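You operate a simulated robot arm through the tools that you are given. There is no shell and no other tool. Be economical: measure what you need, move in short steps, check, and stop when the job is done.

You run a simulated robot arm. Do the job below in one go: nothing can be reset, and whatever is moved stays where it is left.

JOB
Load the dressed rod from the yellow tray, try the green ring, pass it or send it back.
Fine: clamp it in the ring gauge rest for the try. Green tray if the ring slides on, else the yellow tray again. Slide back, clamp open.

It is judged by the outcome, as a careful person would: the job done as asked, and still so three seconds after it is handed in. It fails if anything else is knocked over, pushed out of place, dropped, spilled or broken.

ROBOT AND FRAMES
A 6-joint arm with a two-finger parallel gripper, fixed in place. Base frame: the origin is at the foot of the arm, x ahead of it, y to its left, z up; the work surface is at about z = 92. Units: cm, rad, N and s.
With the tool pointing down near the work surface it reaches from about 22 to 62 cm from the base axis. Its first joint turns from -1.152 to 1.152 rad. Payload 2.7 kg.
Tool frame: the origin (TCP) lies between the finger pads and is the grasp point; the fingertips stand 2.3 cm ahead of it; z points along the fingers, y is the line along which they close. The gripper opens to 9.4 cm. The fingers are 3.8 cm wide and 1 cm thick; the gripper's body (5.4 by 9.6 cm) begins 3.9 cm behind the TCP.
Orientation is that of the tool frame in the base frame, as a unit quaternion [x, y, z, w]. With the fingers straight down and closing along the base's y, the tool's x points along the base's -x, its y along +y and its z along -z.

CONTROLS
- The arm moves only by the tool play_rows. Its argument "plan" is a list of rows, each an object (a shift or turn left out is 0, a gripper value left out holds the last) with "jaw": the finger opening in cm, from 0 to 9.4; "xyz": the shift along the tool's x, y, z in cm, a list of three; "rot": the turn, a rotation vector about the tool's x, y, z in rad, a list of three. In form: [{"jaw": jaw, "xyz": [tx, ty, tz], "rot": [rx, ry, rz]}, ...]. A call has 1 to 12 rows; each row shifts and turns the commanded pose from where the row before left it, along the tool's axes as they then stand. A row lasts 0.2 s, in which the tool goes at most 5 cm and 0.15 rad; a call with a longer step from one row to the next is refused whole, and so is a gripper value outside its range. Where a pose cannot be reached the arm comes as near as it can. A force on the tool above 90 N (or 10 N above the force at the start of the call, whichever is more), or a blocked arm, ends the call early, and 0.2 s more pass. Each finger travels about 4.5 cm/s and halts on what it meets, pressing with about 45 N; the grip force reading is that of the motor and also rises with nothing between the fingers. The clock runs only during rows and for 0.2 s after the last one: add rows that do not move to give the fingers time. The reply holds the time, the measured pose of the TCP, the force on the tool along the base axes, the opening and the grip force, in the units named above and with some noise, with the torque about the TCP (base axes, N m) and any sound that the robot's microphone picked up.
- Cameras (640 x 400 px; columns grow to the right, rows downward): "scene" is fixed at [6.53, -42.75, 139.68]; the picture's right is [0.85, -0.53, 0.00], its down [-0.34, -0.55, -0.77] and it looks along [0.40, 0.65, -0.64] (base axes); focal length 214 px, centre (320, 200). "wrist" rides on the gripper at [8.7, 1.6, -7.5] in the tool frame; the picture's right is [-0.18, 0.98, 0.00], its down [-0.58, -0.11, -0.81] and it looks along [-0.79, -0.15, 0.59] (tool axes); focal length 243 px, centre (320, 200). There is no depth. A picture from a camera that has moved, and an enlarged one, comes with that camera's place and axes in the base frame and with its lens.
- snapshot(camera): a new picture of that camera. No time passes.
- enlarge(camera, box): a new picture of the part [left, top, right, bottom] of that camera's present view, enlarged. No time passes.
- close_job(): hands the job in; it is judged then, once.

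Work in short steps. Places have to be worked out from the pictures, the camera data and where the tool is seen: move nearer, look again, correct. Check each grasp and each placing, and mend what went wrong. You have 120 turns and 68 pictures in all, those below and enlarged ones among them. Open the gripper and draw the arm clear of the work before you hand the job in, unless the task says otherwise; then end with one line.

The tools are called as name(argument=value, ...) on one line, values as JSON. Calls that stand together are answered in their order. play_rows: Moves the arm, as the interface text tells. Its arguments: {"type":"object","properties":{"plan":{"type":"array","items":{"type":"object","properties":{"jaw":{"type":"number"},"xyz":{"type":"array","items":{"type":"number"}},"rot":{"type":"array","items":{"type":"number"}}}}}},"required":["plan"]} The other tools are called the same way: snapshot (camera) takes a picture; enlarge (camera, box) takes an enlarged picture of a part of a camera's view; close_job () hands the job in.

At the start:

```text
time: 0.0
position: [28.16, 8.09, 135.39]
tool_rot: [0.0, 1.0, 0.001, 0.001]
force: [-0.7, 0.2, 1.2]
torque: [0.03, 0.01, 0.0]
width: 9.43
grasp_force: 0.0
```

scene: 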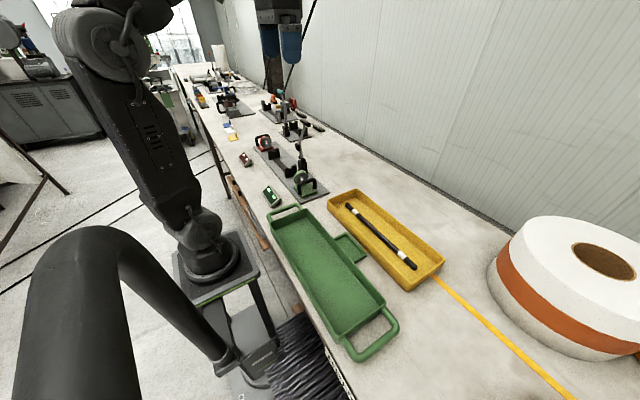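
wrist: 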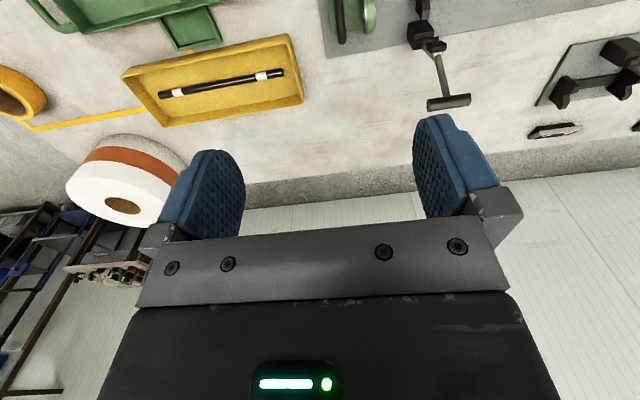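

I start by looking closely at the fixtures and the trays.

enlarge(camera="scene", box=[220, 80, 348, 210])

enlarge(camera="scene", box=[260, 180, 460, 370])

enlarge(camera="wrist", box=[320, 0, 640, 150])

```text
3.08 times, centred on (284, 145) of scene
camera zoom: at [6.53, -42.75, 139.68], right [0.85, -0.53, 0.0], down [-0.34, -0.55, -0.77], along [0.4, 0.65, -0.64], focal length 660 px, centre (431, 369)
```

zoom: 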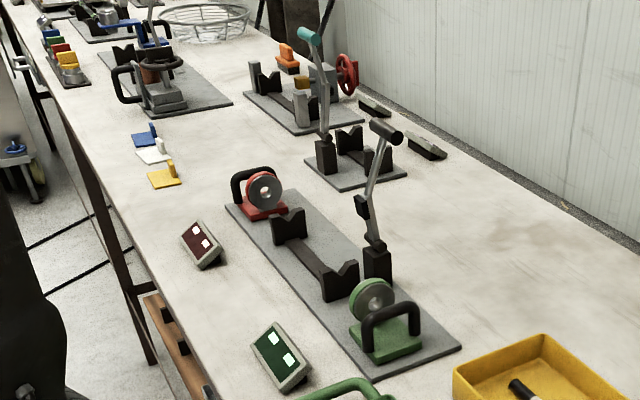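

```text
2.11 times, centred on (360, 275) of scene
camera zoom: at [6.53, -42.75, 139.68], right [0.85, -0.53, 0.0], down [-0.34, -0.55, -0.77], along [0.4, 0.65, -0.64], focal length 452 px, centre (236, 42)
```

zoom: 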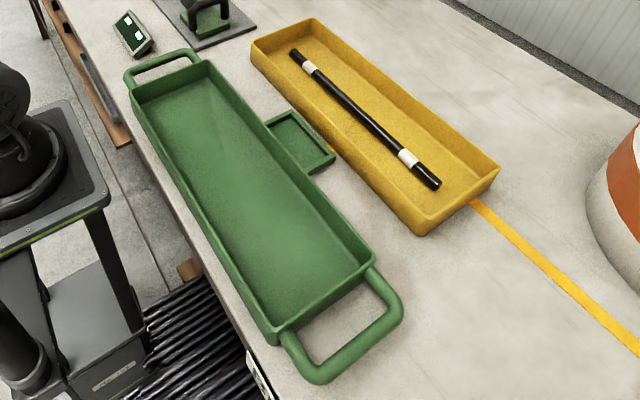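

```text
2.00 times, centred on (480, 75) of wrist
camera zoom: at [19.58, 9.67, 142.76], right [0.18, 0.98, 0.0], down [0.58, -0.11, 0.81], along [0.79, -0.15, -0.59], focal length 485 px, centre (0, 450)
```

zoom: 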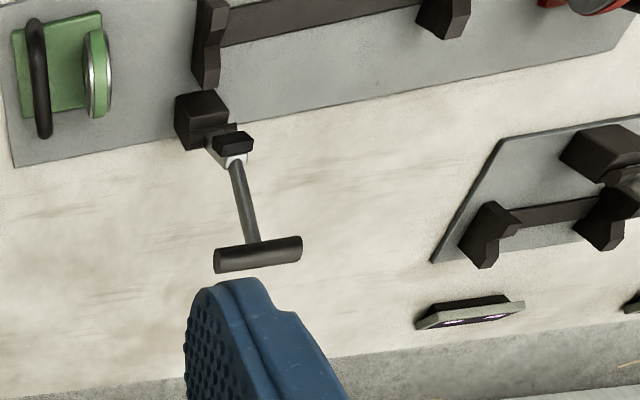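

The rod lies along y at x≈41.5, y −2.5…−30. The rest is a plate along y at x≈30–41, y 6.5–57, with V-blocks at y≈21 and 38, the green ring at y≈14 and the red ring near y≈48. I move in for a closer look at the rest.

play_rows(plan=[{"xyz": [0, 3, 3]}, {"xyz": [0, 3, 3]}, {"xyz": [0, 3, 3]}, {"xyz": [0, 3, 3]}, {"xyz": [0, 2, 2]}, {"xyz": [0, 0, 0]}])

snapshot(camera="wrist")

```text
time: 1.4
position: [28.12, 22.22, 121.33]
tool_rot: [0.001, 1.0, -0.001, 0.001]
force: [0.6, 0.7, -0.1]
torque: [-0.01, 0.04, 0.01]
width: 9.42
grasp_force: 0.1
```

```text
62 pictures are left
camera wrist: at [19.56, 23.75, 128.7], right [0.18, 0.98, 0.0], down [0.58, -0.11, 0.81], along [0.79, -0.15, -0.59], focal length 243 px, centre (320, 200)
```

wrist: 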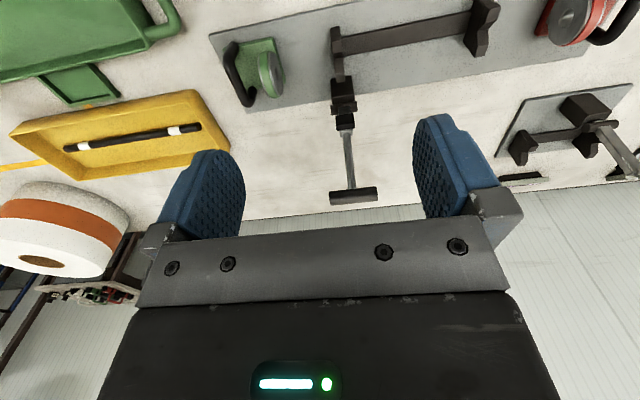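

enlarge(camera="wrist", box=[200, 0, 500, 210])

enlarge(camera="scene", box=[280, 110, 335, 205])

```text
1.90 times, centred on (350, 105) of wrist
camera zoom: at [19.56, 23.75, 128.7], right [0.18, 0.98, 0.0], down [0.58, -0.11, 0.81], along [0.79, -0.15, -0.59], focal length 462 px, centre (263, 381)
```

zoom: 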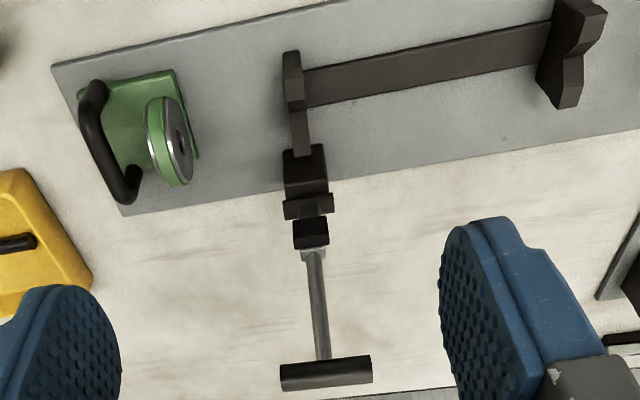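

```text
4.21 times, centred on (308, 158) of scene
camera zoom: at [6.53, -42.75, 139.68], right [0.85, -0.53, 0.0], down [-0.34, -0.55, -0.77], along [0.4, 0.65, -0.64], focal length 903 px, centre (373, 379)
```

zoom: 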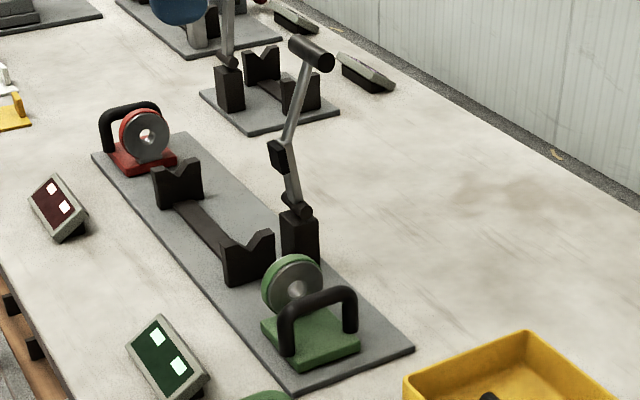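

The clamp is a lever on a post at x≈39, y≈22.5, now upright (open), with a T-bar at about (41.2, 23.4, 112.5) that should swing toward −x over the rod. I turn the tool so it closes along x, then go over to the rod.

play_rows(plan=[{"rot": [0, 0, -0.1428]}, {"rot": [0, 0, -0.1428]}, {"rot": [0, 0, -0.1428]}, {"rot": [0, 0, -0.1428]}, {"rot": [0, 0, -0.1428]}, {"rot": [0, 0, -0.1428]}, {"rot": [0, 0, -0.1428]}, {"rot": [0, 0, -0.1428]}, {"rot": [0, 0, -0.1428]}, {"rot": [0, 0, -0.1428]}, {"rot": [0, 0, -0.1428]}])

play_rows(plan=[{"xyz": [3.5, -1.22, 0]}, {"xyz": [3.5, -1.22, 0]}, {"xyz": [3.5, -1.22, 0]}, {"xyz": [3.5, -1.22, 0]}, {"xyz": [3.5, -1.22, 0]}, {"xyz": [3.5, -1.22, 0]}, {"xyz": [3.5, -1.22, 0]}, {"xyz": [3.5, -1.22, 0]}, {"xyz": [3.5, -1.22, 1]}, {"xyz": [3.5, -1.22, 2]}, {"xyz": [3.5, -1.22, 2]}, {"xyz": [0, 0, 0]}])

snapshot(camera="wrist")

```text
time: 3.8
position: [28.24, 22.26, 121.36]
tool_rot: [0.707, -0.707, 0.0, 0.0]
force: [0.3, 0.6, 0.9]
torque: [0.0, -0.02, 0.02]
width: 9.39
grasp_force: 0.0
```

```text
time: 6.4
position: [41.61, -16.32, 116.48]
tool_rot: [0.707, -0.707, 0.002, 0.0]
force: [0.6, -0.9, 0.8]
torque: [0.01, 0.02, -0.01]
width: 9.42
grasp_force: 0.2
```

```text
59 pictures are left
camera wrist: at [40.08, -25.07, 123.8], right [-0.98, 0.18, 0.0], down [0.11, 0.58, 0.81], along [0.15, 0.79, -0.59], focal length 243 px, centre (320, 200)
```

wrist: 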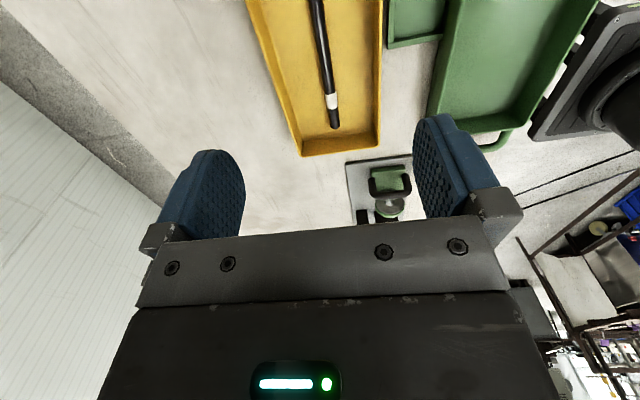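

Rod is near x≈41.8. The tray is about 9 cm wide inside, so I narrow the jaw to 5 cm and go down partway to check.

play_rows(plan=[{"jaw": 5, "xyz": [0, 0, 3]}, {"xyz": [0, 0, 3]}, {"xyz": [0, -0.2, 3]}, {"xyz": [0, 0, 3]}, {"xyz": [0, 0, 0]}, {"xyz": [0, 0, 0]}])

snapshot(camera="wrist")

enlarge(camera="scene", box=[300, 160, 460, 300])

```text
time: 7.8
position: [41.78, -16.38, 104.35]
tool_rot: [-0.707, 0.707, -0.001, 0.001]
force: [0.4, 0.3, -0.8]
torque: [0.04, 0.0, -0.02]
width: 5.01
grasp_force: 0.0
```

```text
58 pictures are left
camera wrist: at [40.25, -25.1, 111.78], right [-0.98, 0.18, 0.0], down [0.11, 0.58, 0.81], along [0.15, 0.79, -0.59], focal length 243 px, centre (320, 200)
```

wrist: 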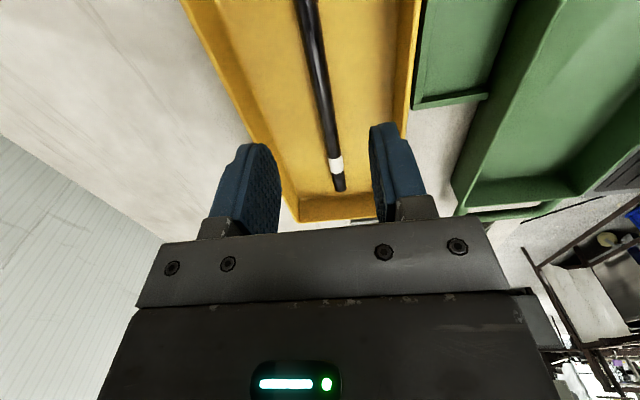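

```text
2.86 times, centred on (380, 230) of scene
camera zoom: at [6.53, -42.75, 139.68], right [0.85, -0.53, 0.0], down [-0.34, -0.55, -0.77], along [0.4, 0.65, -0.64], focal length 613 px, centre (149, 114)
```

zoom: 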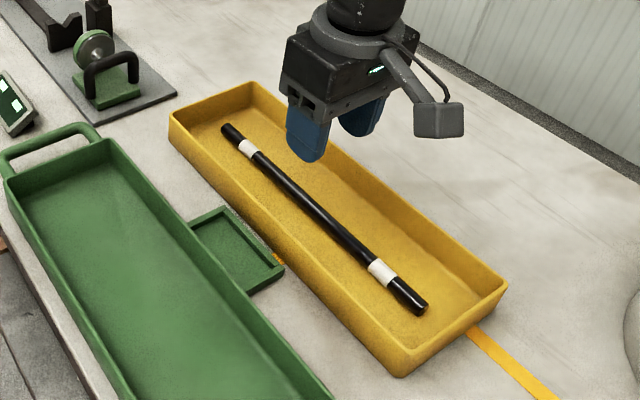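

The rod axis reads x≈42.1, so I shift +0.3 in x and 1 cm toward +y, then descend to z≈95.5 with the tips just above the tray floor.

play_rows(plan=[{"xyz": [-0.5, -0.15, 2]}, {"xyz": [-0.5, -0.15, 2]}, {"xyz": [0, 0, 2]}, {"xyz": [0, 0, 1.5]}, {"xyz": [0, 0, 1.0]}, {"xyz": [0, 0, 0.4]}, {"xyz": [0, 0, 0]}])

enlarge(camera="scene", box=[300, 160, 460, 300])

snapshot(camera="wrist")

```text
time: 9.4
position: [42.13, -15.38, 95.49]
tool_rot: [-0.707, 0.708, 0.0, 0.001]
force: [0.2, -0.8, 0.1]
torque: [0.03, 0.02, 0.01]
width: 5.02
grasp_force: 0.0
```

```text
2.86 times, centred on (380, 230) of scene
camera zoom: at [6.53, -42.75, 139.68], right [0.85, -0.53, 0.0], down [-0.34, -0.55, -0.77], along [0.4, 0.65, -0.64], focal length 613 px, centre (149, 114)
```

zoom: 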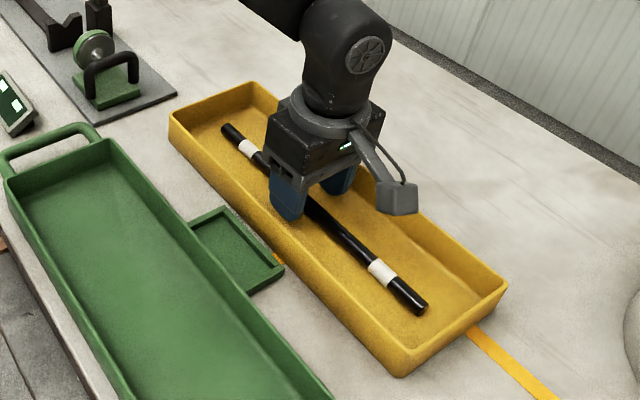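

```text
55 pictures are left
camera wrist: at [40.57, -24.16, 102.91], right [-0.98, 0.18, 0.0], down [0.11, 0.58, 0.81], along [0.15, 0.79, -0.59], focal length 243 px, centre (320, 200)
```

wrist: 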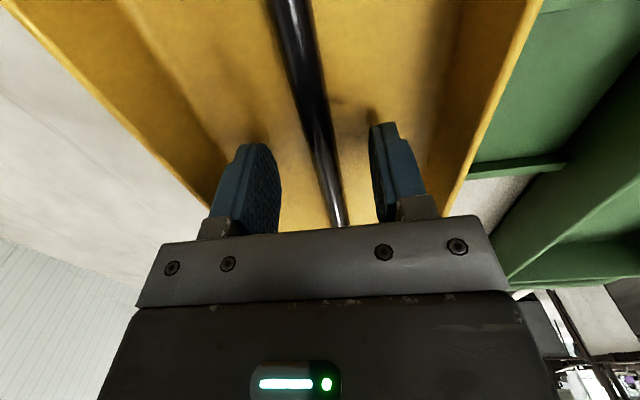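

The rod lies between the fingers. I go down 0.3 cm more and close.

play_rows(plan=[{"xyz": [0, 0, 0.3]}, {"jaw": 3}, {"jaw": 0.5}, {}, {}, {}, {}])

```text
time: 11.0
position: [42.09, -15.44, 95.2]
tool_rot: [0.707, -0.707, 0.0, 0.0]
force: [-0.2, 0.1, -0.3]
torque: [0.01, -0.03, -0.01]
width: 1.36
grasp_force: 45.2
```

Gripped at 1.36 cm. I lift and check the hold.

play_rows(plan=[{"xyz": [0, 0, -0.5]}, {"xyz": [0, 0, -1]}, {"xyz": [0, 0, -2]}, {"xyz": [0, 0, -3]}, {"xyz": [0, 0, -3]}, {"xyz": [0, 0, -3]}, {}])

snapshot(camera="wrist")

enlarge(camera="scene", box=[300, 140, 460, 280])

```text
time: 12.6
position: [42.04, -15.33, 107.76]
tool_rot: [0.707, -0.707, 0.0, -0.001]
force: [-0.3, -0.1, -1.2]
torque: [0.01, -0.03, 0.01]
width: 1.34
grasp_force: 44.7
```

```text
54 pictures are left
camera wrist: at [40.58, -24.1, 115.2], right [-0.98, 0.18, 0.0], down [0.11, 0.58, 0.81], along [0.15, 0.79, -0.59], focal length 243 px, centre (320, 200)
```

wrist: 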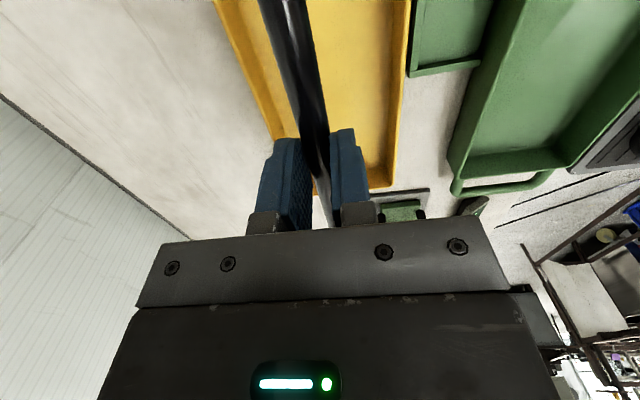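

```text
2.86 times, centred on (380, 210) of scene
camera zoom: at [6.53, -42.75, 139.68], right [0.85, -0.53, 0.0], down [-0.34, -0.55, -0.77], along [0.4, 0.65, -0.64], focal length 613 px, centre (149, 171)
```

zoom: 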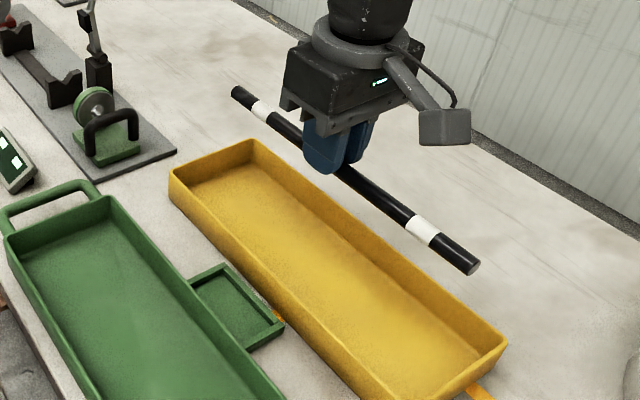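

The rod is held level and straight, with its ends at +12.95 and −14.75 from the TCP. I lift it above the lever height and carry it toward the rest to measure from nearer.

play_rows(plan=[{"xyz": [0, 0, -3]}, {"xyz": [0, 0, -3]}, {"xyz": [0, 0, -3]}, {"xyz": [-3, 1, -3]}, {"xyz": [-3, 1, -2]}, {"xyz": [-3, 1, 0]}, {"xyz": [-3, 1, 0]}, {"xyz": [-3, 1, 0]}, {"xyz": [-3, 1, 0]}, {"xyz": [-3, 1, 0]}, {"xyz": [-3, 1, 0]}, {"xyz": [0, 0.5, 0]}])

snapshot(camera="wrist")

enlarge(camera="scene", box=[240, 110, 340, 205])

```text
time: 15.2
position: [33.62, 8.65, 121.69]
tool_rot: [-0.707, 0.707, -0.001, 0.0]
force: [0.5, -0.9, -1.0]
torque: [0.03, 0.01, -0.01]
width: 1.39
grasp_force: 45.7
```

```text
52 pictures are left
camera wrist: at [32.05, -0.11, 129.1], right [-0.98, 0.18, 0.0], down [0.11, 0.58, 0.81], along [0.15, 0.79, -0.59], focal length 243 px, centre (320, 200)
```

wrist: 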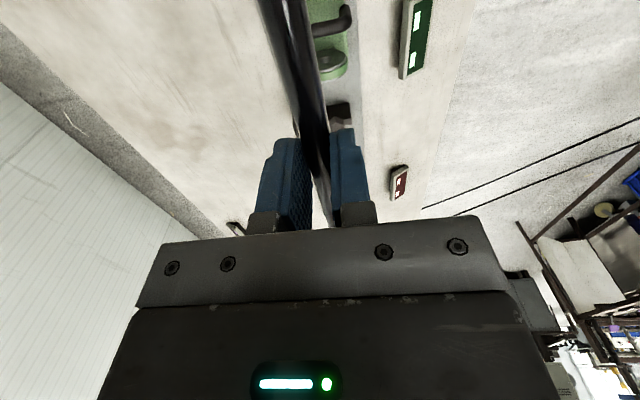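

```text
4.21 times, centred on (290, 158) of scene
camera zoom: at [6.53, -42.75, 139.68], right [0.85, -0.53, 0.0], down [-0.34, -0.55, -0.77], along [0.4, 0.65, -0.64], focal length 903 px, centre (446, 379)
```

zoom: 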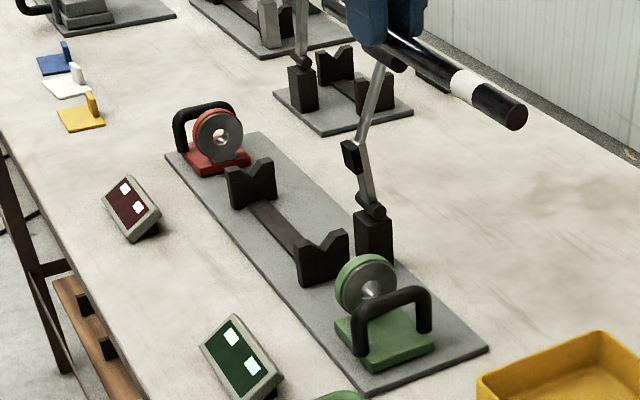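

Combining the views, I get V-blocks at x≈33.5, y≈23.3 and 39.8, a green ring centre at about (33.6, 14.7, 97), and a target rod centre at y≈31.5. I go over that spot and descend to a checking height.

play_rows(plan=[{"xyz": [-3, 0, 0]}, {"xyz": [-3, 0, 0]}, {"xyz": [-3, 0, 0]}, {"xyz": [-3, 0, 0]}, {"xyz": [-3, 0, 0]}, {"xyz": [-3, 0, 0]}, {"xyz": [-3, 0, 0]}, {"xyz": [-2.75, 0.1, 0]}, {}])

play_rows(plan=[{"xyz": [0, 0, 3]}, {"xyz": [0, 0, 3]}, {"xyz": [0, 0, 3]}, {"xyz": [0, 0, 3]}, {"xyz": [0, 0, 3]}, {"xyz": [0, 0, 1.7]}, {}])

snapshot(camera="wrist")

enlarge(camera="scene", box=[240, 110, 340, 205])

```text
time: 17.2
position: [33.51, 32.33, 121.65]
tool_rot: [-0.707, 0.707, -0.002, 0.0]
force: [0.3, -0.2, -0.8]
torque: [0.0, 0.04, 0.01]
width: 1.37
grasp_force: 45.1
```

```text
time: 18.8
position: [33.52, 32.41, 104.91]
tool_rot: [-0.706, 0.708, -0.001, 0.001]
force: [0.2, -0.1, -0.3]
torque: [-0.02, 0.03, 0.01]
width: 1.37
grasp_force: 45.1
```

```text
50 pictures are left
camera wrist: at [31.93, 23.69, 112.29], right [-0.98, 0.18, 0.0], down [0.11, 0.58, 0.81], along [0.15, 0.79, -0.59], focal length 243 px, centre (320, 200)
```

wrist: 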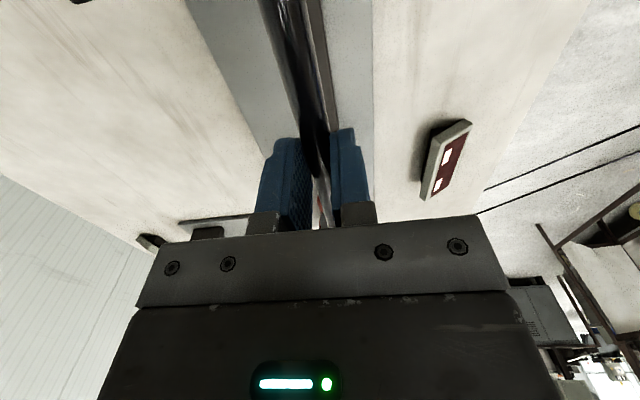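

```text
4.21 times, centred on (290, 158) of scene
camera zoom: at [6.53, -42.75, 139.68], right [0.85, -0.53, 0.0], down [-0.34, -0.55, -0.77], along [0.4, 0.65, -0.64], focal length 903 px, centre (446, 379)
```

zoom: 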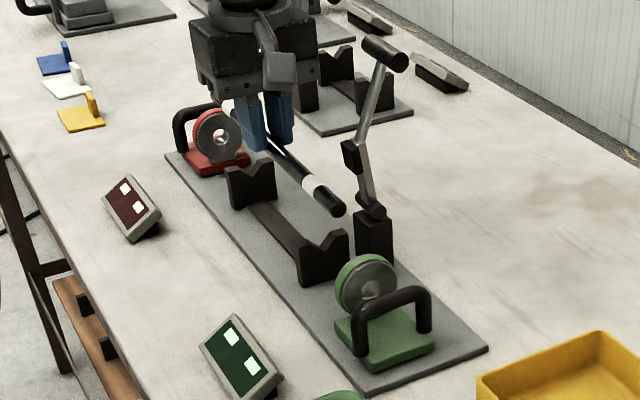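

The rod's near end shows at y≈18 as expected. I enlarge the V-blocks and ring for a finer x alignment.

enlarge(camera="scene", box=[280, 150, 330, 190])

enlarge(camera="wrist", box=[230, 0, 380, 240])

```text
10.00 times, centred on (305, 170) of scene
camera zoom: at [6.53, -42.75, 139.68], right [0.85, -0.53, 0.0], down [-0.34, -0.55, -0.77], along [0.4, 0.65, -0.64], focal length 2145 px, centre (470, 500)
```

zoom: 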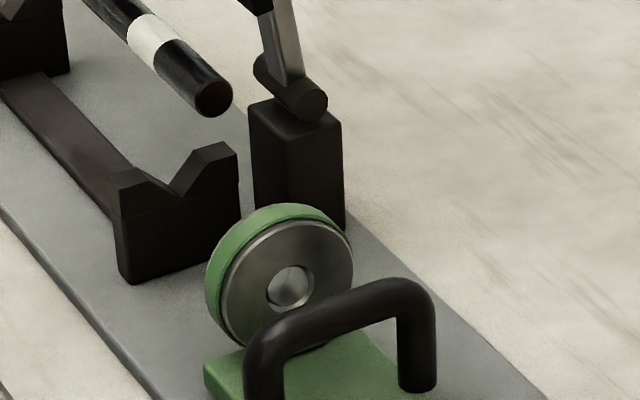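

```text
1.67 times, centred on (305, 120) of wrist
camera zoom: at [31.93, 23.69, 112.29], right [-0.98, 0.18, 0.0], down [0.11, 0.58, 0.81], along [0.15, 0.79, -0.59], focal length 404 px, centre (345, 333)
```

zoom: 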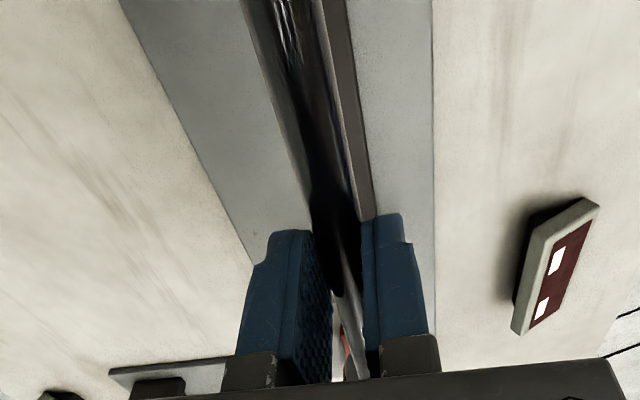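

Alignment looks good: rod x≈33.5, V centre x≈33.5. I lower to just above the V and look again.

play_rows(plan=[{"xyz": [0, 0, 1.5]}, {"xyz": [0, 0, 1.5]}, {"xyz": [0, 0, 1.2]}, {}])

enlarge(camera="scene", box=[265, 145, 325, 190])

```text
time: 19.8
position: [33.58, 32.39, 100.77]
tool_rot: [-0.707, 0.707, 0.0, 0.001]
force: [-0.5, -0.4, -0.6]
torque: [0.0, 0.01, 0.02]
width: 1.35
grasp_force: 45.0
```

```text
8.89 times, centred on (295, 168) of scene
camera zoom: at [6.53, -42.75, 139.68], right [0.85, -0.53, 0.0], down [-0.34, -0.55, -0.77], along [0.4, 0.65, -0.64], focal length 1906 px, centre (542, 489)
```

zoom: 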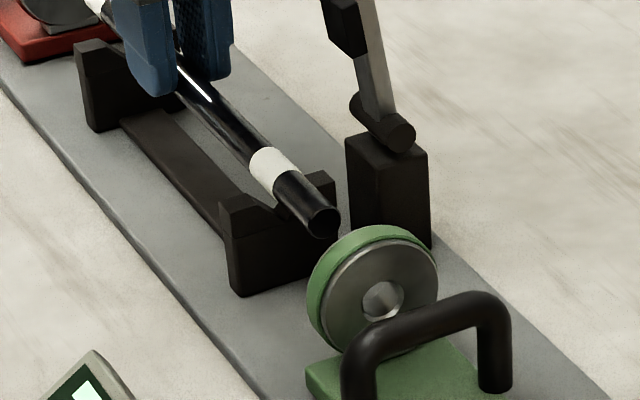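

Aligned over the V. I lower gently and watch the force.

play_rows(plan=[{"xyz": [0, 0, 0.4]}, {"xyz": [0, 0, 0.4]}, {"xyz": [0, 0, 0.3]}, {}])

play_rows(plan=[{"xyz": [0, 0, 0.2]}, {"xyz": [0, 0, 0.2]}, {}])

```text
time: 20.8
position: [33.59, 32.39, 99.7]
tool_rot: [0.707, -0.707, 0.0, 0.001]
force: [0.5, -0.4, -0.9]
torque: [0.0, -0.02, 0.03]
width: 1.38
grasp_force: 44.4
```

```text
time: 21.6
position: [33.73, 32.4, 99.29]
tool_rot: [-0.707, 0.708, -0.001, 0.003]
force: [4.8, 0.0, 11.5]
torque: [-0.39, -0.08, 0.18]
width: 1.4
grasp_force: 44.8
```

Contact on the V's low-x flank (force +x, +z). I shift 0.2 toward +x and ease down further.

play_rows(plan=[{"xyz": [0, -0.15, 0]}, {"xyz": [0, -0.1, 0.1]}, {}])

enlarge(camera="scene", box=[265, 145, 325, 190])

```text
time: 22.4
position: [33.9, 32.37, 99.14]
tool_rot: [0.707, -0.707, 0.001, -0.001]
force: [6.0, -0.4, 12.3]
torque: [-0.19, -0.07, 0.15]
width: 1.37
grasp_force: 44.9
```

```text
8.89 times, centred on (295, 168) of scene
camera zoom: at [6.53, -42.77, 139.67], right [0.85, -0.53, 0.0], down [-0.34, -0.55, -0.77], along [0.4, 0.65, -0.64], focal length 1906 px, centre (542, 489)
```

zoom: 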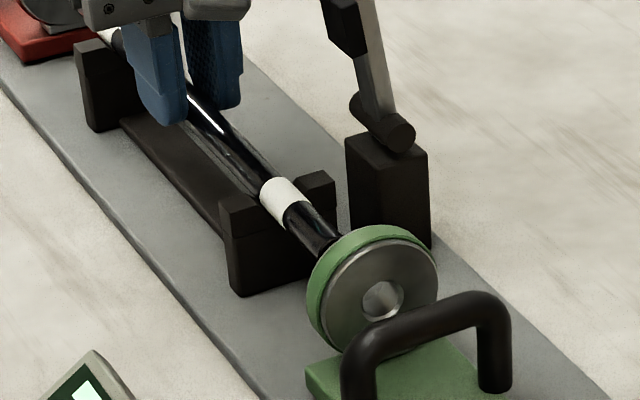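

Still riding that flank; another 0.3 toward +x with a little down.

play_rows(plan=[{"xyz": [0, -0.15, 0.05]}, {"xyz": [0, -0.15, 0.1]}, {}])

play_rows(plan=[{"xyz": [0, -0.15, 0.15]}, {}])

```text
time: 23.2
position: [34.1, 32.23, 99.07]
tool_rot: [0.707, -0.707, 0.001, -0.001]
force: [-11.2, -1.0, 23.7]
torque: [0.11, 0.26, 0.02]
width: 1.34
grasp_force: 45.0
```

```text
time: 23.8
position: [34.01, 32.4, 98.92]
tool_rot: [-0.707, 0.708, 0.001, -0.001]
force: [-32.8, -1.5, 29.8]
torque: [0.05, 0.67, 0.02]
width: 1.38
grasp_force: 44.6
```

Now both flanks carry it, so the V centre is x≈34.0. I relax the side load and open slightly.

play_rows(plan=[{"xyz": [0, 0.25, -0.1]}, {}])

play_rows(plan=[{"jaw": 2.0}, {"jaw": 3.0}, {}, {}])

enlarge(camera="scene", box=[265, 145, 325, 190])

snapshot(camera="wrist")

```text
time: 24.4
position: [34.02, 32.35, 99.02]
tool_rot: [0.707, -0.707, 0.001, -0.001]
force: [-16.6, 5.6, 18.7]
torque: [-0.29, 0.35, 0.0]
width: 1.39
grasp_force: 45.0
```

```text
time: 25.4
position: [34.05, 32.36, 98.91]
tool_rot: [-0.707, 0.708, -0.001, 0.0]
force: [-0.4, -0.4, -0.2]
torque: [0.0, 0.04, 0.02]
width: 3.0
grasp_force: 0.0
```

```text
8.89 times, centred on (295, 168) of scene
camera zoom: at [6.53, -42.75, 139.68], right [0.85, -0.53, 0.0], down [-0.34, -0.55, -0.77], along [0.4, 0.65, -0.64], focal length 1906 px, centre (542, 489)
```

zoom: 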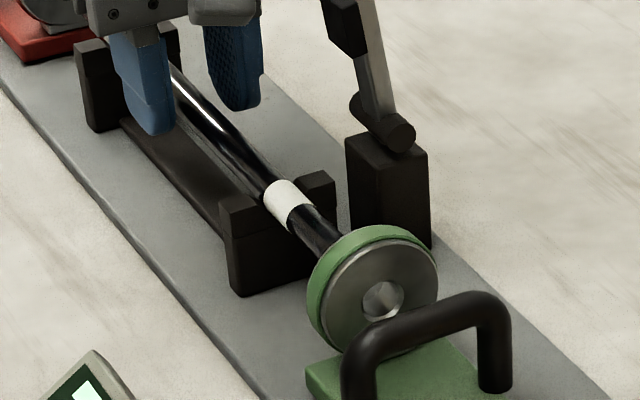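

```text
43 pictures are left
camera wrist: at [32.46, 23.62, 106.34], right [-0.98, 0.18, 0.0], down [0.11, 0.58, 0.81], along [0.15, 0.79, -0.59], focal length 243 px, centre (320, 200)
```

wrist: 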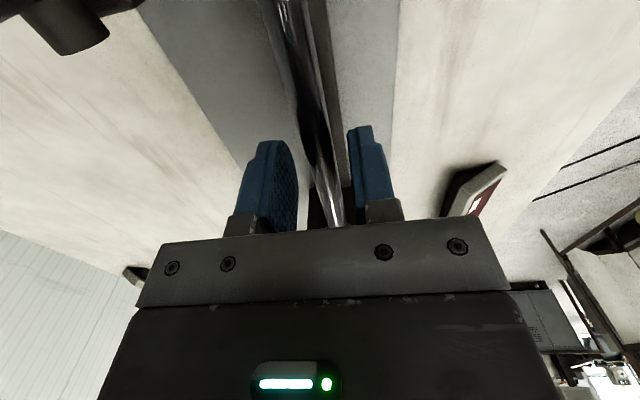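

The rod is seated and released. I raise straight up, close the jaw and move to where the camera sees the lever's T-bar.

play_rows(plan=[{"xyz": [0, 0, -1]}, {"xyz": [0, 0, -2]}, {"xyz": [0, 0, -3]}, {"xyz": [0, 0, -4]}, {"xyz": [0, 0, -4]}, {"xyz": [0, 0, -4]}, {"xyz": [0, 0, -4]}, {"xyz": [0, 0, -1]}, {"xyz": [4, -2.6, 0]}, {"xyz": [4, -2.6, 0]}, {"xyz": [4, -2.8, 0]}, {}])

snapshot(camera="wrist")

enlarge(camera="scene", box=[260, 110, 340, 190])

```text
time: 28.0
position: [41.97, 20.35, 121.98]
tool_rot: [-0.707, 0.707, 0.0, 0.001]
force: [0.1, 0.0, 0.1]
torque: [-0.02, 0.02, 0.01]
width: 2.98
grasp_force: 0.1
```

```text
42 pictures are left
camera wrist: at [40.35, 11.57, 129.34], right [-0.98, 0.18, 0.0], down [0.11, 0.58, 0.81], along [0.15, 0.79, -0.59], focal length 243 px, centre (320, 200)
```

wrist: 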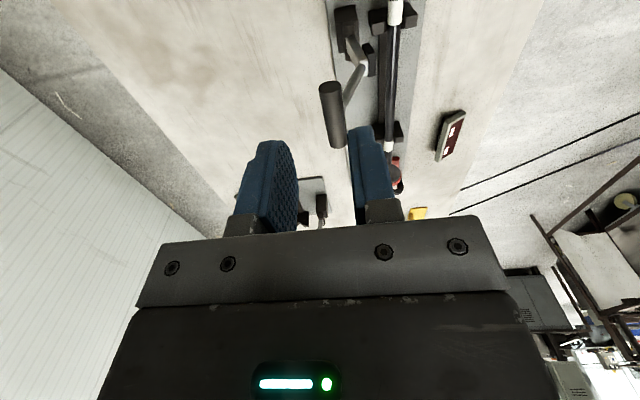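

```text
5.00 times, centred on (300, 150) of scene
camera zoom: at [6.53, -42.76, 139.68], right [0.85, -0.53, 0.0], down [-0.34, -0.55, -0.77], along [0.4, 0.65, -0.64], focal length 1072 px, centre (420, 450)
```

zoom: 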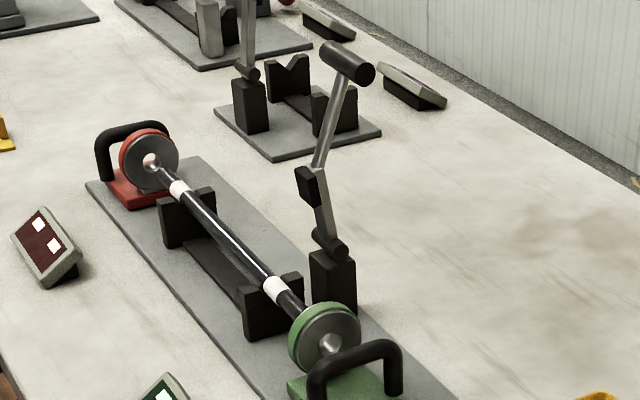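

T-bar is at about (41.5, 23.4, 112.5) and the pivot near (39, 99.2), so the lever swings toward −x. I lower the open fingers shallowly around the T-bar to guide it over.

play_rows(plan=[{"jaw": 3.4, "xyz": [-3.05, 0.47, 0]}, {"xyz": [0, 0, 3]}, {"xyz": [0, 0, 3]}, {"xyz": [0, 0, 2]}, {}])

snapshot(camera="wrist")

enlarge(camera="scene", box=[260, 90, 360, 180])

```text
time: 29.2
position: [41.38, 23.33, 113.85]
tool_rot: [0.707, -0.707, 0.001, -0.001]
force: [0.6, -0.9, -0.4]
torque: [-0.02, 0.01, 0.0]
width: 3.41
grasp_force: 0.1
```

```text
40 pictures are left
camera wrist: at [39.85, 14.64, 121.33], right [-0.98, 0.18, 0.0], down [0.11, 0.58, 0.81], along [0.15, 0.79, -0.59], focal length 243 px, centre (320, 200)
```

wrist: 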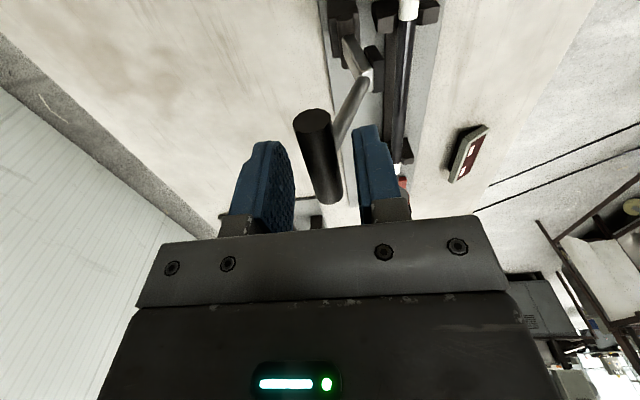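

```text
4.44 times, centred on (310, 135) of scene
camera zoom: at [6.53, -42.75, 139.68], right [0.85, -0.53, 0.0], down [-0.34, -0.55, -0.77], along [0.4, 0.65, -0.64], focal length 953 px, centre (364, 489)
```

zoom: 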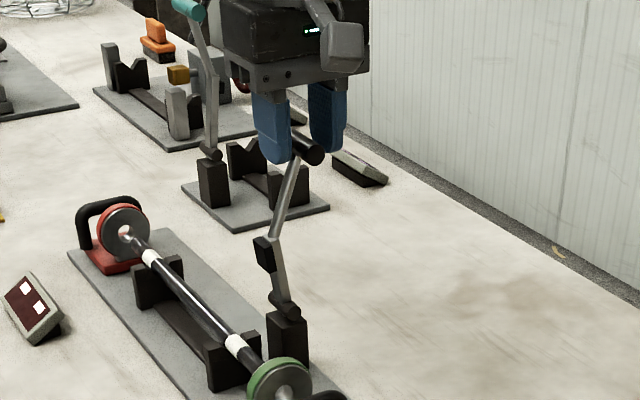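

The T-bar sits between the fingers. I guide it along its arc in small steps.

play_rows(plan=[{"xyz": [0, 1.3, -0.15]}, {"xyz": [0, 1.18, -0.05]}, {"xyz": [0, 1.18, 0.05]}, {"xyz": [0, 1.16, 0.15]}, {}])

snapshot(camera="wrist")

```text
time: 30.4
position: [36.71, 23.48, 113.99]
tool_rot: [0.708, -0.707, 0.0, -0.001]
force: [0.3, -0.3, 0.5]
torque: [0.02, 0.01, -0.01]
width: 3.41
grasp_force: 0.3
```

```text
38 pictures are left
camera wrist: at [35.07, 14.69, 121.37], right [-0.98, 0.18, 0.0], down [0.11, 0.58, 0.81], along [0.15, 0.79, -0.59], focal length 243 px, centre (320, 200)
```

wrist: 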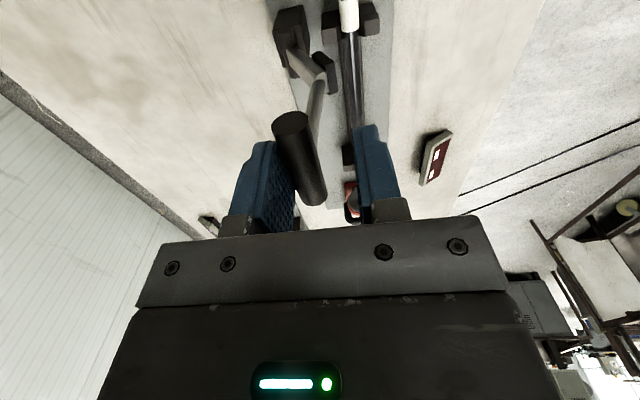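

The bar follows the +x finger with little force, so I continue the arc.

play_rows(plan=[{"xyz": [0, 1.16, 0.26]}, {"xyz": [0, 1.12, 0.34]}, {"xyz": [0, 1.1, 0.45]}, {"xyz": [0, 1.05, 0.55]}, {}])

snapshot(camera="wrist")

enlarge(camera="scene", box=[250, 90, 340, 190])

```text
time: 31.6
position: [32.23, 23.56, 112.28]
tool_rot: [0.707, -0.707, 0.0, 0.0]
force: [-0.2, -0.1, -0.1]
torque: [0.03, -0.01, -0.03]
width: 3.43
grasp_force: 0.1
```

```text
37 pictures are left
camera wrist: at [30.7, 14.7, 119.76], right [-0.98, 0.18, 0.0], down [0.11, 0.58, 0.81], along [0.15, 0.79, -0.59], focal length 243 px, centre (320, 200)
```

wrist: 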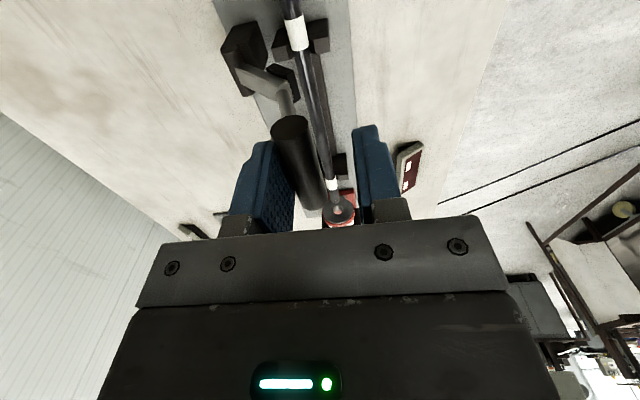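

```text
4.00 times, centred on (295, 140) of scene
camera zoom: at [6.53, -42.75, 139.68], right [0.85, -0.53, 0.0], down [-0.34, -0.55, -0.77], along [0.4, 0.65, -0.64], focal length 858 px, centre (420, 440)
```

zoom: 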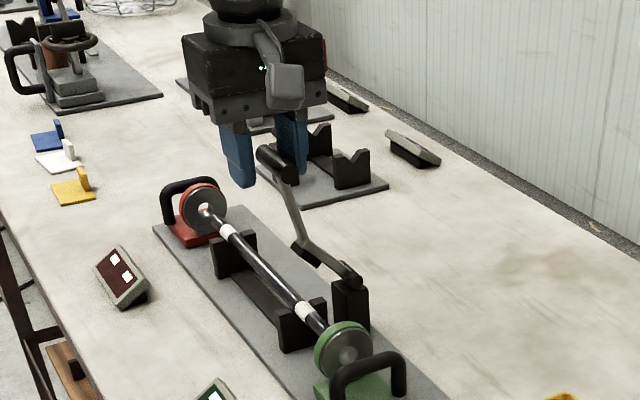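

Continuing to about 44° past vertical, keeping the fingertips higher on the bar to clear the stem.

play_rows(plan=[{"xyz": [0, 0.64, 0.0]}, {"xyz": [0, 0.64, 0.05]}, {"xyz": [0, 0.6, 0.4]}, {"xyz": [0, 0.55, 0.4]}, {"xyz": [0, 0.55, 0.45]}, {"xyz": [0, 0.55, 0.5]}, {}])

enlarge(camera="scene", box=[250, 90, 340, 190])

snapshot(camera="wrist")

```text
time: 33.2
position: [28.77, 23.41, 110.58]
tool_rot: [0.707, -0.707, 0.0, -0.001]
force: [-0.7, 0.5, -0.6]
torque: [-0.01, -0.02, 0.02]
width: 3.41
grasp_force: 0.0
```

```text
4.00 times, centred on (295, 140) of scene
camera zoom: at [6.53, -42.75, 139.68], right [0.85, -0.53, 0.0], down [-0.34, -0.55, -0.77], along [0.4, 0.65, -0.64], focal length 858 px, centre (420, 440)
```

zoom: 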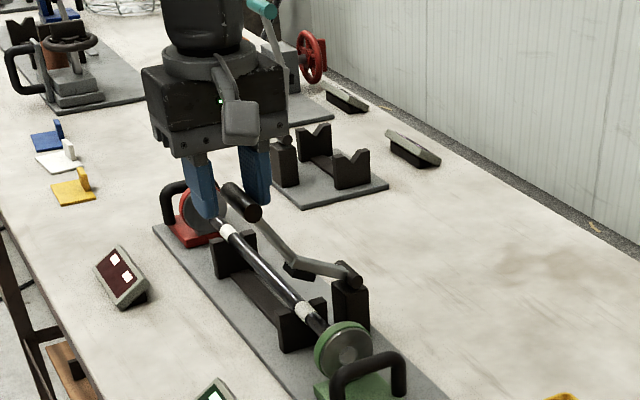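

```text
34 pictures are left
camera wrist: at [27.17, 14.67, 117.94], right [-0.98, 0.18, 0.0], down [0.11, 0.58, 0.81], along [0.15, 0.79, -0.59], focal length 243 px, centre (320, 200)
```

wrist: 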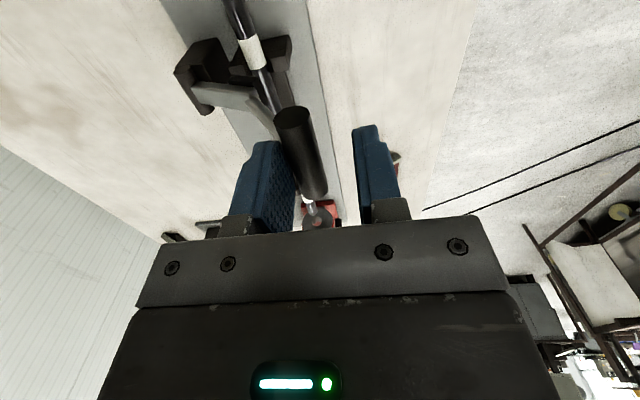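

The bar is now near (29.7, 109). I lift off, close the jaw, and press the bar down from above along the rest of the arc.

play_rows(plan=[{"xyz": [0, 0, -1.5]}, {"xyz": [0, 0, -1.5]}, {"jaw": 0}, {"xyz": [0, -0.4, 0]}, {}, {}, {}])

enlarge(camera="scene", box=[250, 90, 340, 190])

```text
time: 34.8
position: [29.16, 23.47, 113.57]
tool_rot: [-0.707, 0.707, -0.001, 0.001]
force: [0.4, 1.0, -0.7]
torque: [0.03, -0.01, -0.01]
width: 0.0
grasp_force: 42.6
```

```text
4.00 times, centred on (295, 140) of scene
camera zoom: at [6.53, -42.75, 139.68], right [0.85, -0.53, 0.0], down [-0.34, -0.55, -0.77], along [0.4, 0.65, -0.64], focal length 858 px, centre (420, 440)
```

zoom: 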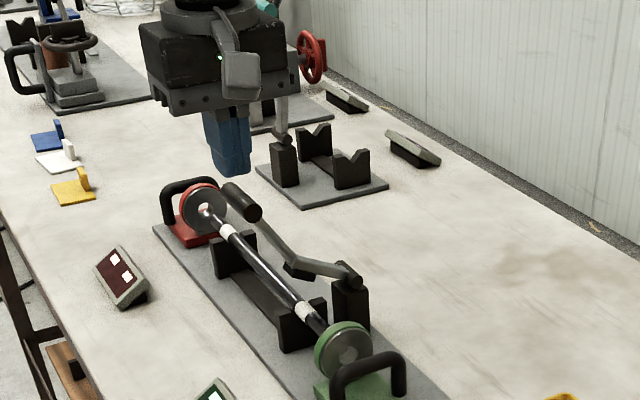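

The lever stays where left. I press it down along the arc.

play_rows(plan=[{"xyz": [0, 0, 0.8]}, {"xyz": [0, 0, 0.6]}, {"xyz": [0, 0.4, 0.7]}, {"xyz": [0, 0.4, 0.7]}, {"xyz": [0, 0.4, 0.7]}, {"xyz": [0, 0.4, 0.7]}, {}])

enlarge(camera="scene", box=[250, 110, 330, 190])

```text
time: 36.4
position: [27.6, 23.35, 109.35]
tool_rot: [-0.707, 0.707, -0.001, 0.001]
force: [-0.5, -0.8, -0.2]
torque: [0.0, -0.03, -0.01]
width: 0.0
grasp_force: 42.4
```

```text
5.00 times, centred on (290, 150) of scene
camera zoom: at [6.53, -42.75, 139.68], right [0.85, -0.53, 0.0], down [-0.34, -0.55, -0.77], along [0.4, 0.65, -0.64], focal length 1072 px, centre (470, 450)
```

zoom: 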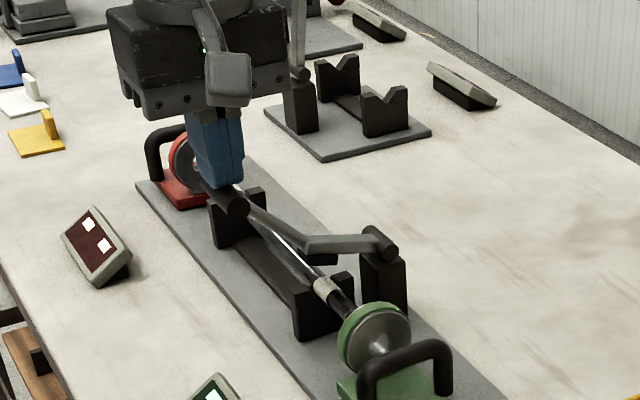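

Pad is nearly on the rod. I keep pressing in small steps until a clear force.

play_rows(plan=[{"xyz": [0, 0.3, 0.6]}, {"xyz": [0, 0.3, 0.6]}, {"xyz": [0, 0.2, 0.4]}, {}])

play_rows(plan=[{"xyz": [0, 0.15, 0.4]}, {"xyz": [0, 0.1, 0.4]}, {}])

enlarge(camera="scene", box=[250, 110, 330, 190])

```text
time: 37.4
position: [26.74, 23.48, 107.72]
tool_rot: [-0.707, 0.708, 0.001, 0.001]
force: [0.5, 0.4, -0.1]
torque: [-0.01, -0.01, 0.0]
width: 0.0
grasp_force: 42.8
```

```text
time: 38.2
position: [26.49, 23.49, 106.92]
tool_rot: [-0.707, 0.707, -0.001, 0.0]
force: [0.0, 0.4, -0.8]
torque: [-0.02, 0.03, -0.04]
width: 0.04
grasp_force: 42.3
```

```text
5.00 times, centred on (290, 150) of scene
camera zoom: at [6.53, -42.75, 139.68], right [0.85, -0.53, 0.0], down [-0.34, -0.55, -0.77], along [0.4, 0.65, -0.64], focal length 1072 px, centre (470, 450)
```

zoom: 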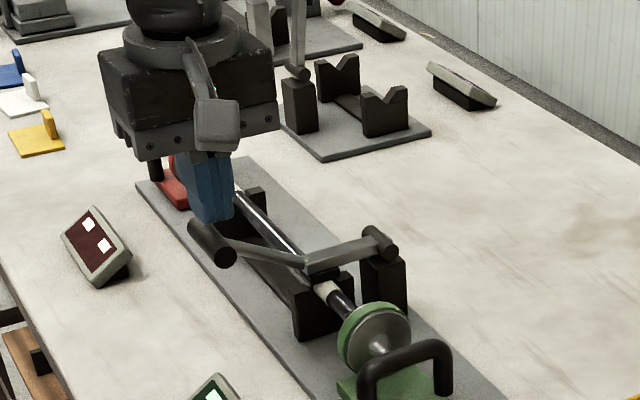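

The bar shows at about z≈103. I press further to feel whether the clamp is firm on the rod.

play_rows(plan=[{"xyz": [0, 0.1, 0.4]}, {"xyz": [0, 0.1, 0.4]}, {}])

play_rows(plan=[{"xyz": [0, 0.0, 0.4]}, {"xyz": [0, 0.0, 0.4]}, {}])

enlarge(camera="scene", box=[250, 110, 330, 190])

```text
time: 39.0
position: [26.38, 23.49, 106.09]
tool_rot: [-0.707, 0.707, -0.001, 0.001]
force: [0.1, -0.2, -0.9]
torque: [0.01, 0.0, 0.0]
width: 0.0
grasp_force: 42.3
```

```text
time: 39.8
position: [26.15, 23.47, 105.76]
tool_rot: [-0.707, 0.708, -0.002, 0.003]
force: [-23.1, -13.7, 64.6]
torque: [-0.74, 0.6, -0.28]
width: 0.0
grasp_force: 42.2
```

```text
5.00 times, centred on (290, 150) of scene
camera zoom: at [6.41, -42.84, 139.65], right [0.85, -0.53, 0.0], down [-0.34, -0.54, -0.77], along [0.4, 0.65, -0.64], focal length 1072 px, centre (470, 450)
```

zoom: 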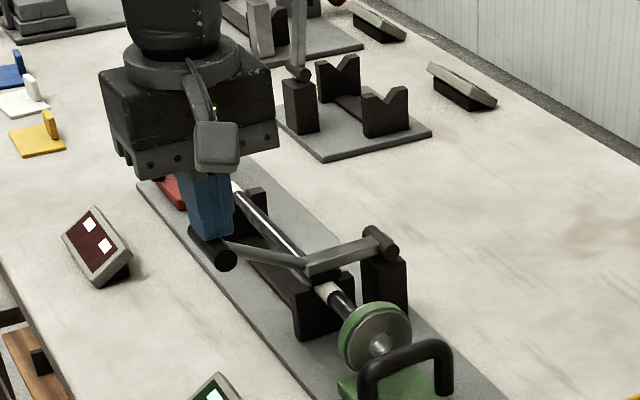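

The lever resists firmly (65 N), so the rod is clamped. I rise, turn the tool to close along y, and go above the green slide's handle (≈ x 34, y 10.9, z 98).

play_rows(plan=[{"xyz": [0, 0, -1]}, {"xyz": [0, 0, -3]}, {"xyz": [0, 0, -4]}, {"xyz": [0, 0, -4]}, {"xyz": [0, 0, -3]}, {"rot": [0, 0, 0.1428]}, {"rot": [0, 0, 0.1428]}, {"rot": [0, 0, 0.1428]}, {"rot": [0, 0, 0.1428]}, {"rot": [0, 0, 0.1428]}, {"rot": [0, 0, 0.1428]}])

play_rows(plan=[{"rot": [0, 0, 0.1428]}, {"rot": [0, 0, 0.1428]}, {"rot": [0, 0, 0.1428]}, {"rot": [0, 0, 0.1428]}, {"rot": [0, 0, 0.1428]}, {"jaw": 3.0, "xyz": [-2.6, -4, 0]}, {"xyz": [-2.6, -4, 0]}, {"xyz": [-2.6, -4.5, 0]}, {"xyz": [0, 0, 3]}, {"xyz": [0, 0, 3]}, {}])

snapshot(camera="wrist")

enlarge(camera="scene", box=[260, 110, 360, 210])

```text
time: 42.2
position: [26.23, 23.45, 120.45]
tool_rot: [-0.348, 0.938, 0.0, 0.001]
force: [0.0, -0.3, 0.0]
torque: [-0.02, -0.03, 0.0]
width: 0.0
grasp_force: 42.5
```

```text
refused: row 8 steps farther than a row can; nothing moved
```

```text
29 pictures are left
camera wrist: at [18.69, 18.95, 127.76], right [-0.5, 0.87, 0.0], down [0.51, 0.3, 0.81], along [0.7, 0.4, -0.59], focal length 243 px, centre (320, 200)
```

wrist: 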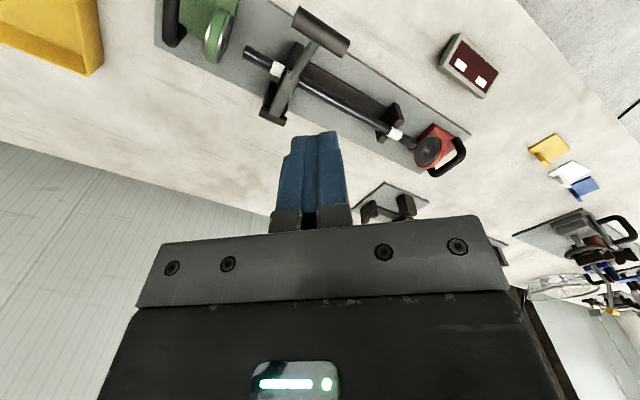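

```text
4.00 times, centred on (310, 160) of scene
camera zoom: at [6.53, -42.75, 139.68], right [0.85, -0.53, 0.0], down [-0.34, -0.55, -0.77], along [0.4, 0.65, -0.64], focal length 858 px, centre (360, 360)
```

zoom: 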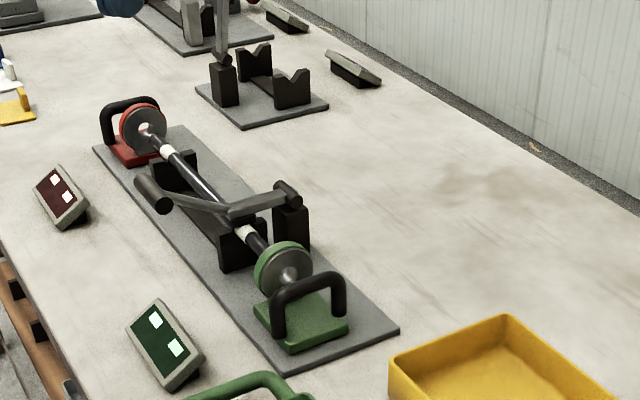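

The clamp stays closed on the rod. I finish the turn with smaller steps and move over the green handle.

play_rows(plan=[{"rot": [0, 0, 0.1428]}, {"rot": [0, 0, 0.1428]}, {"rot": [0, 0, 0.1428]}, {"rot": [0, 0, 0.1428]}, {"rot": [0, 0, 0.1428]}, {"jaw": 3.0, "xyz": [-2, -3.2, 0]}, {"xyz": [-2, -3.2, 0]}, {"xyz": [-2, -3.2, 0]}, {"xyz": [-1.8, -2.9, 0]}, {"xyz": [0, 0, 4]}, {"xyz": [0, 0, 3]}, {}])

snapshot(camera="wrist")

```text
time: 44.8
position: [34.2, 11.01, 113.29]
tool_rot: [0.0, 1.0, 0.0, 0.001]
force: [1.0, -1.0, 0.7]
torque: [0.01, -0.01, -0.01]
width: 3.01
grasp_force: 0.1
```

```text
27 pictures are left
camera wrist: at [25.56, 12.5, 120.69], right [0.18, 0.98, 0.0], down [0.58, -0.11, 0.81], along [0.79, -0.15, -0.59], focal length 243 px, centre (320, 200)
```

wrist: 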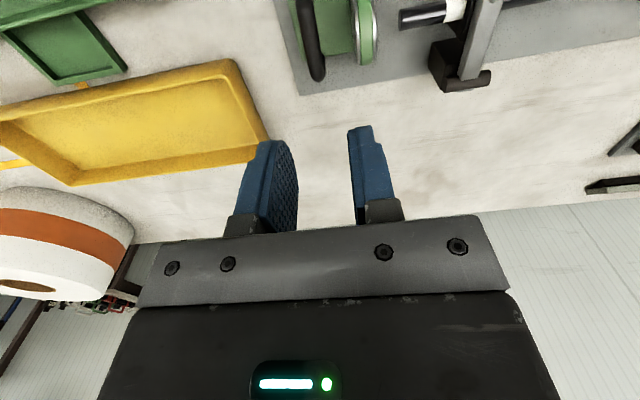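

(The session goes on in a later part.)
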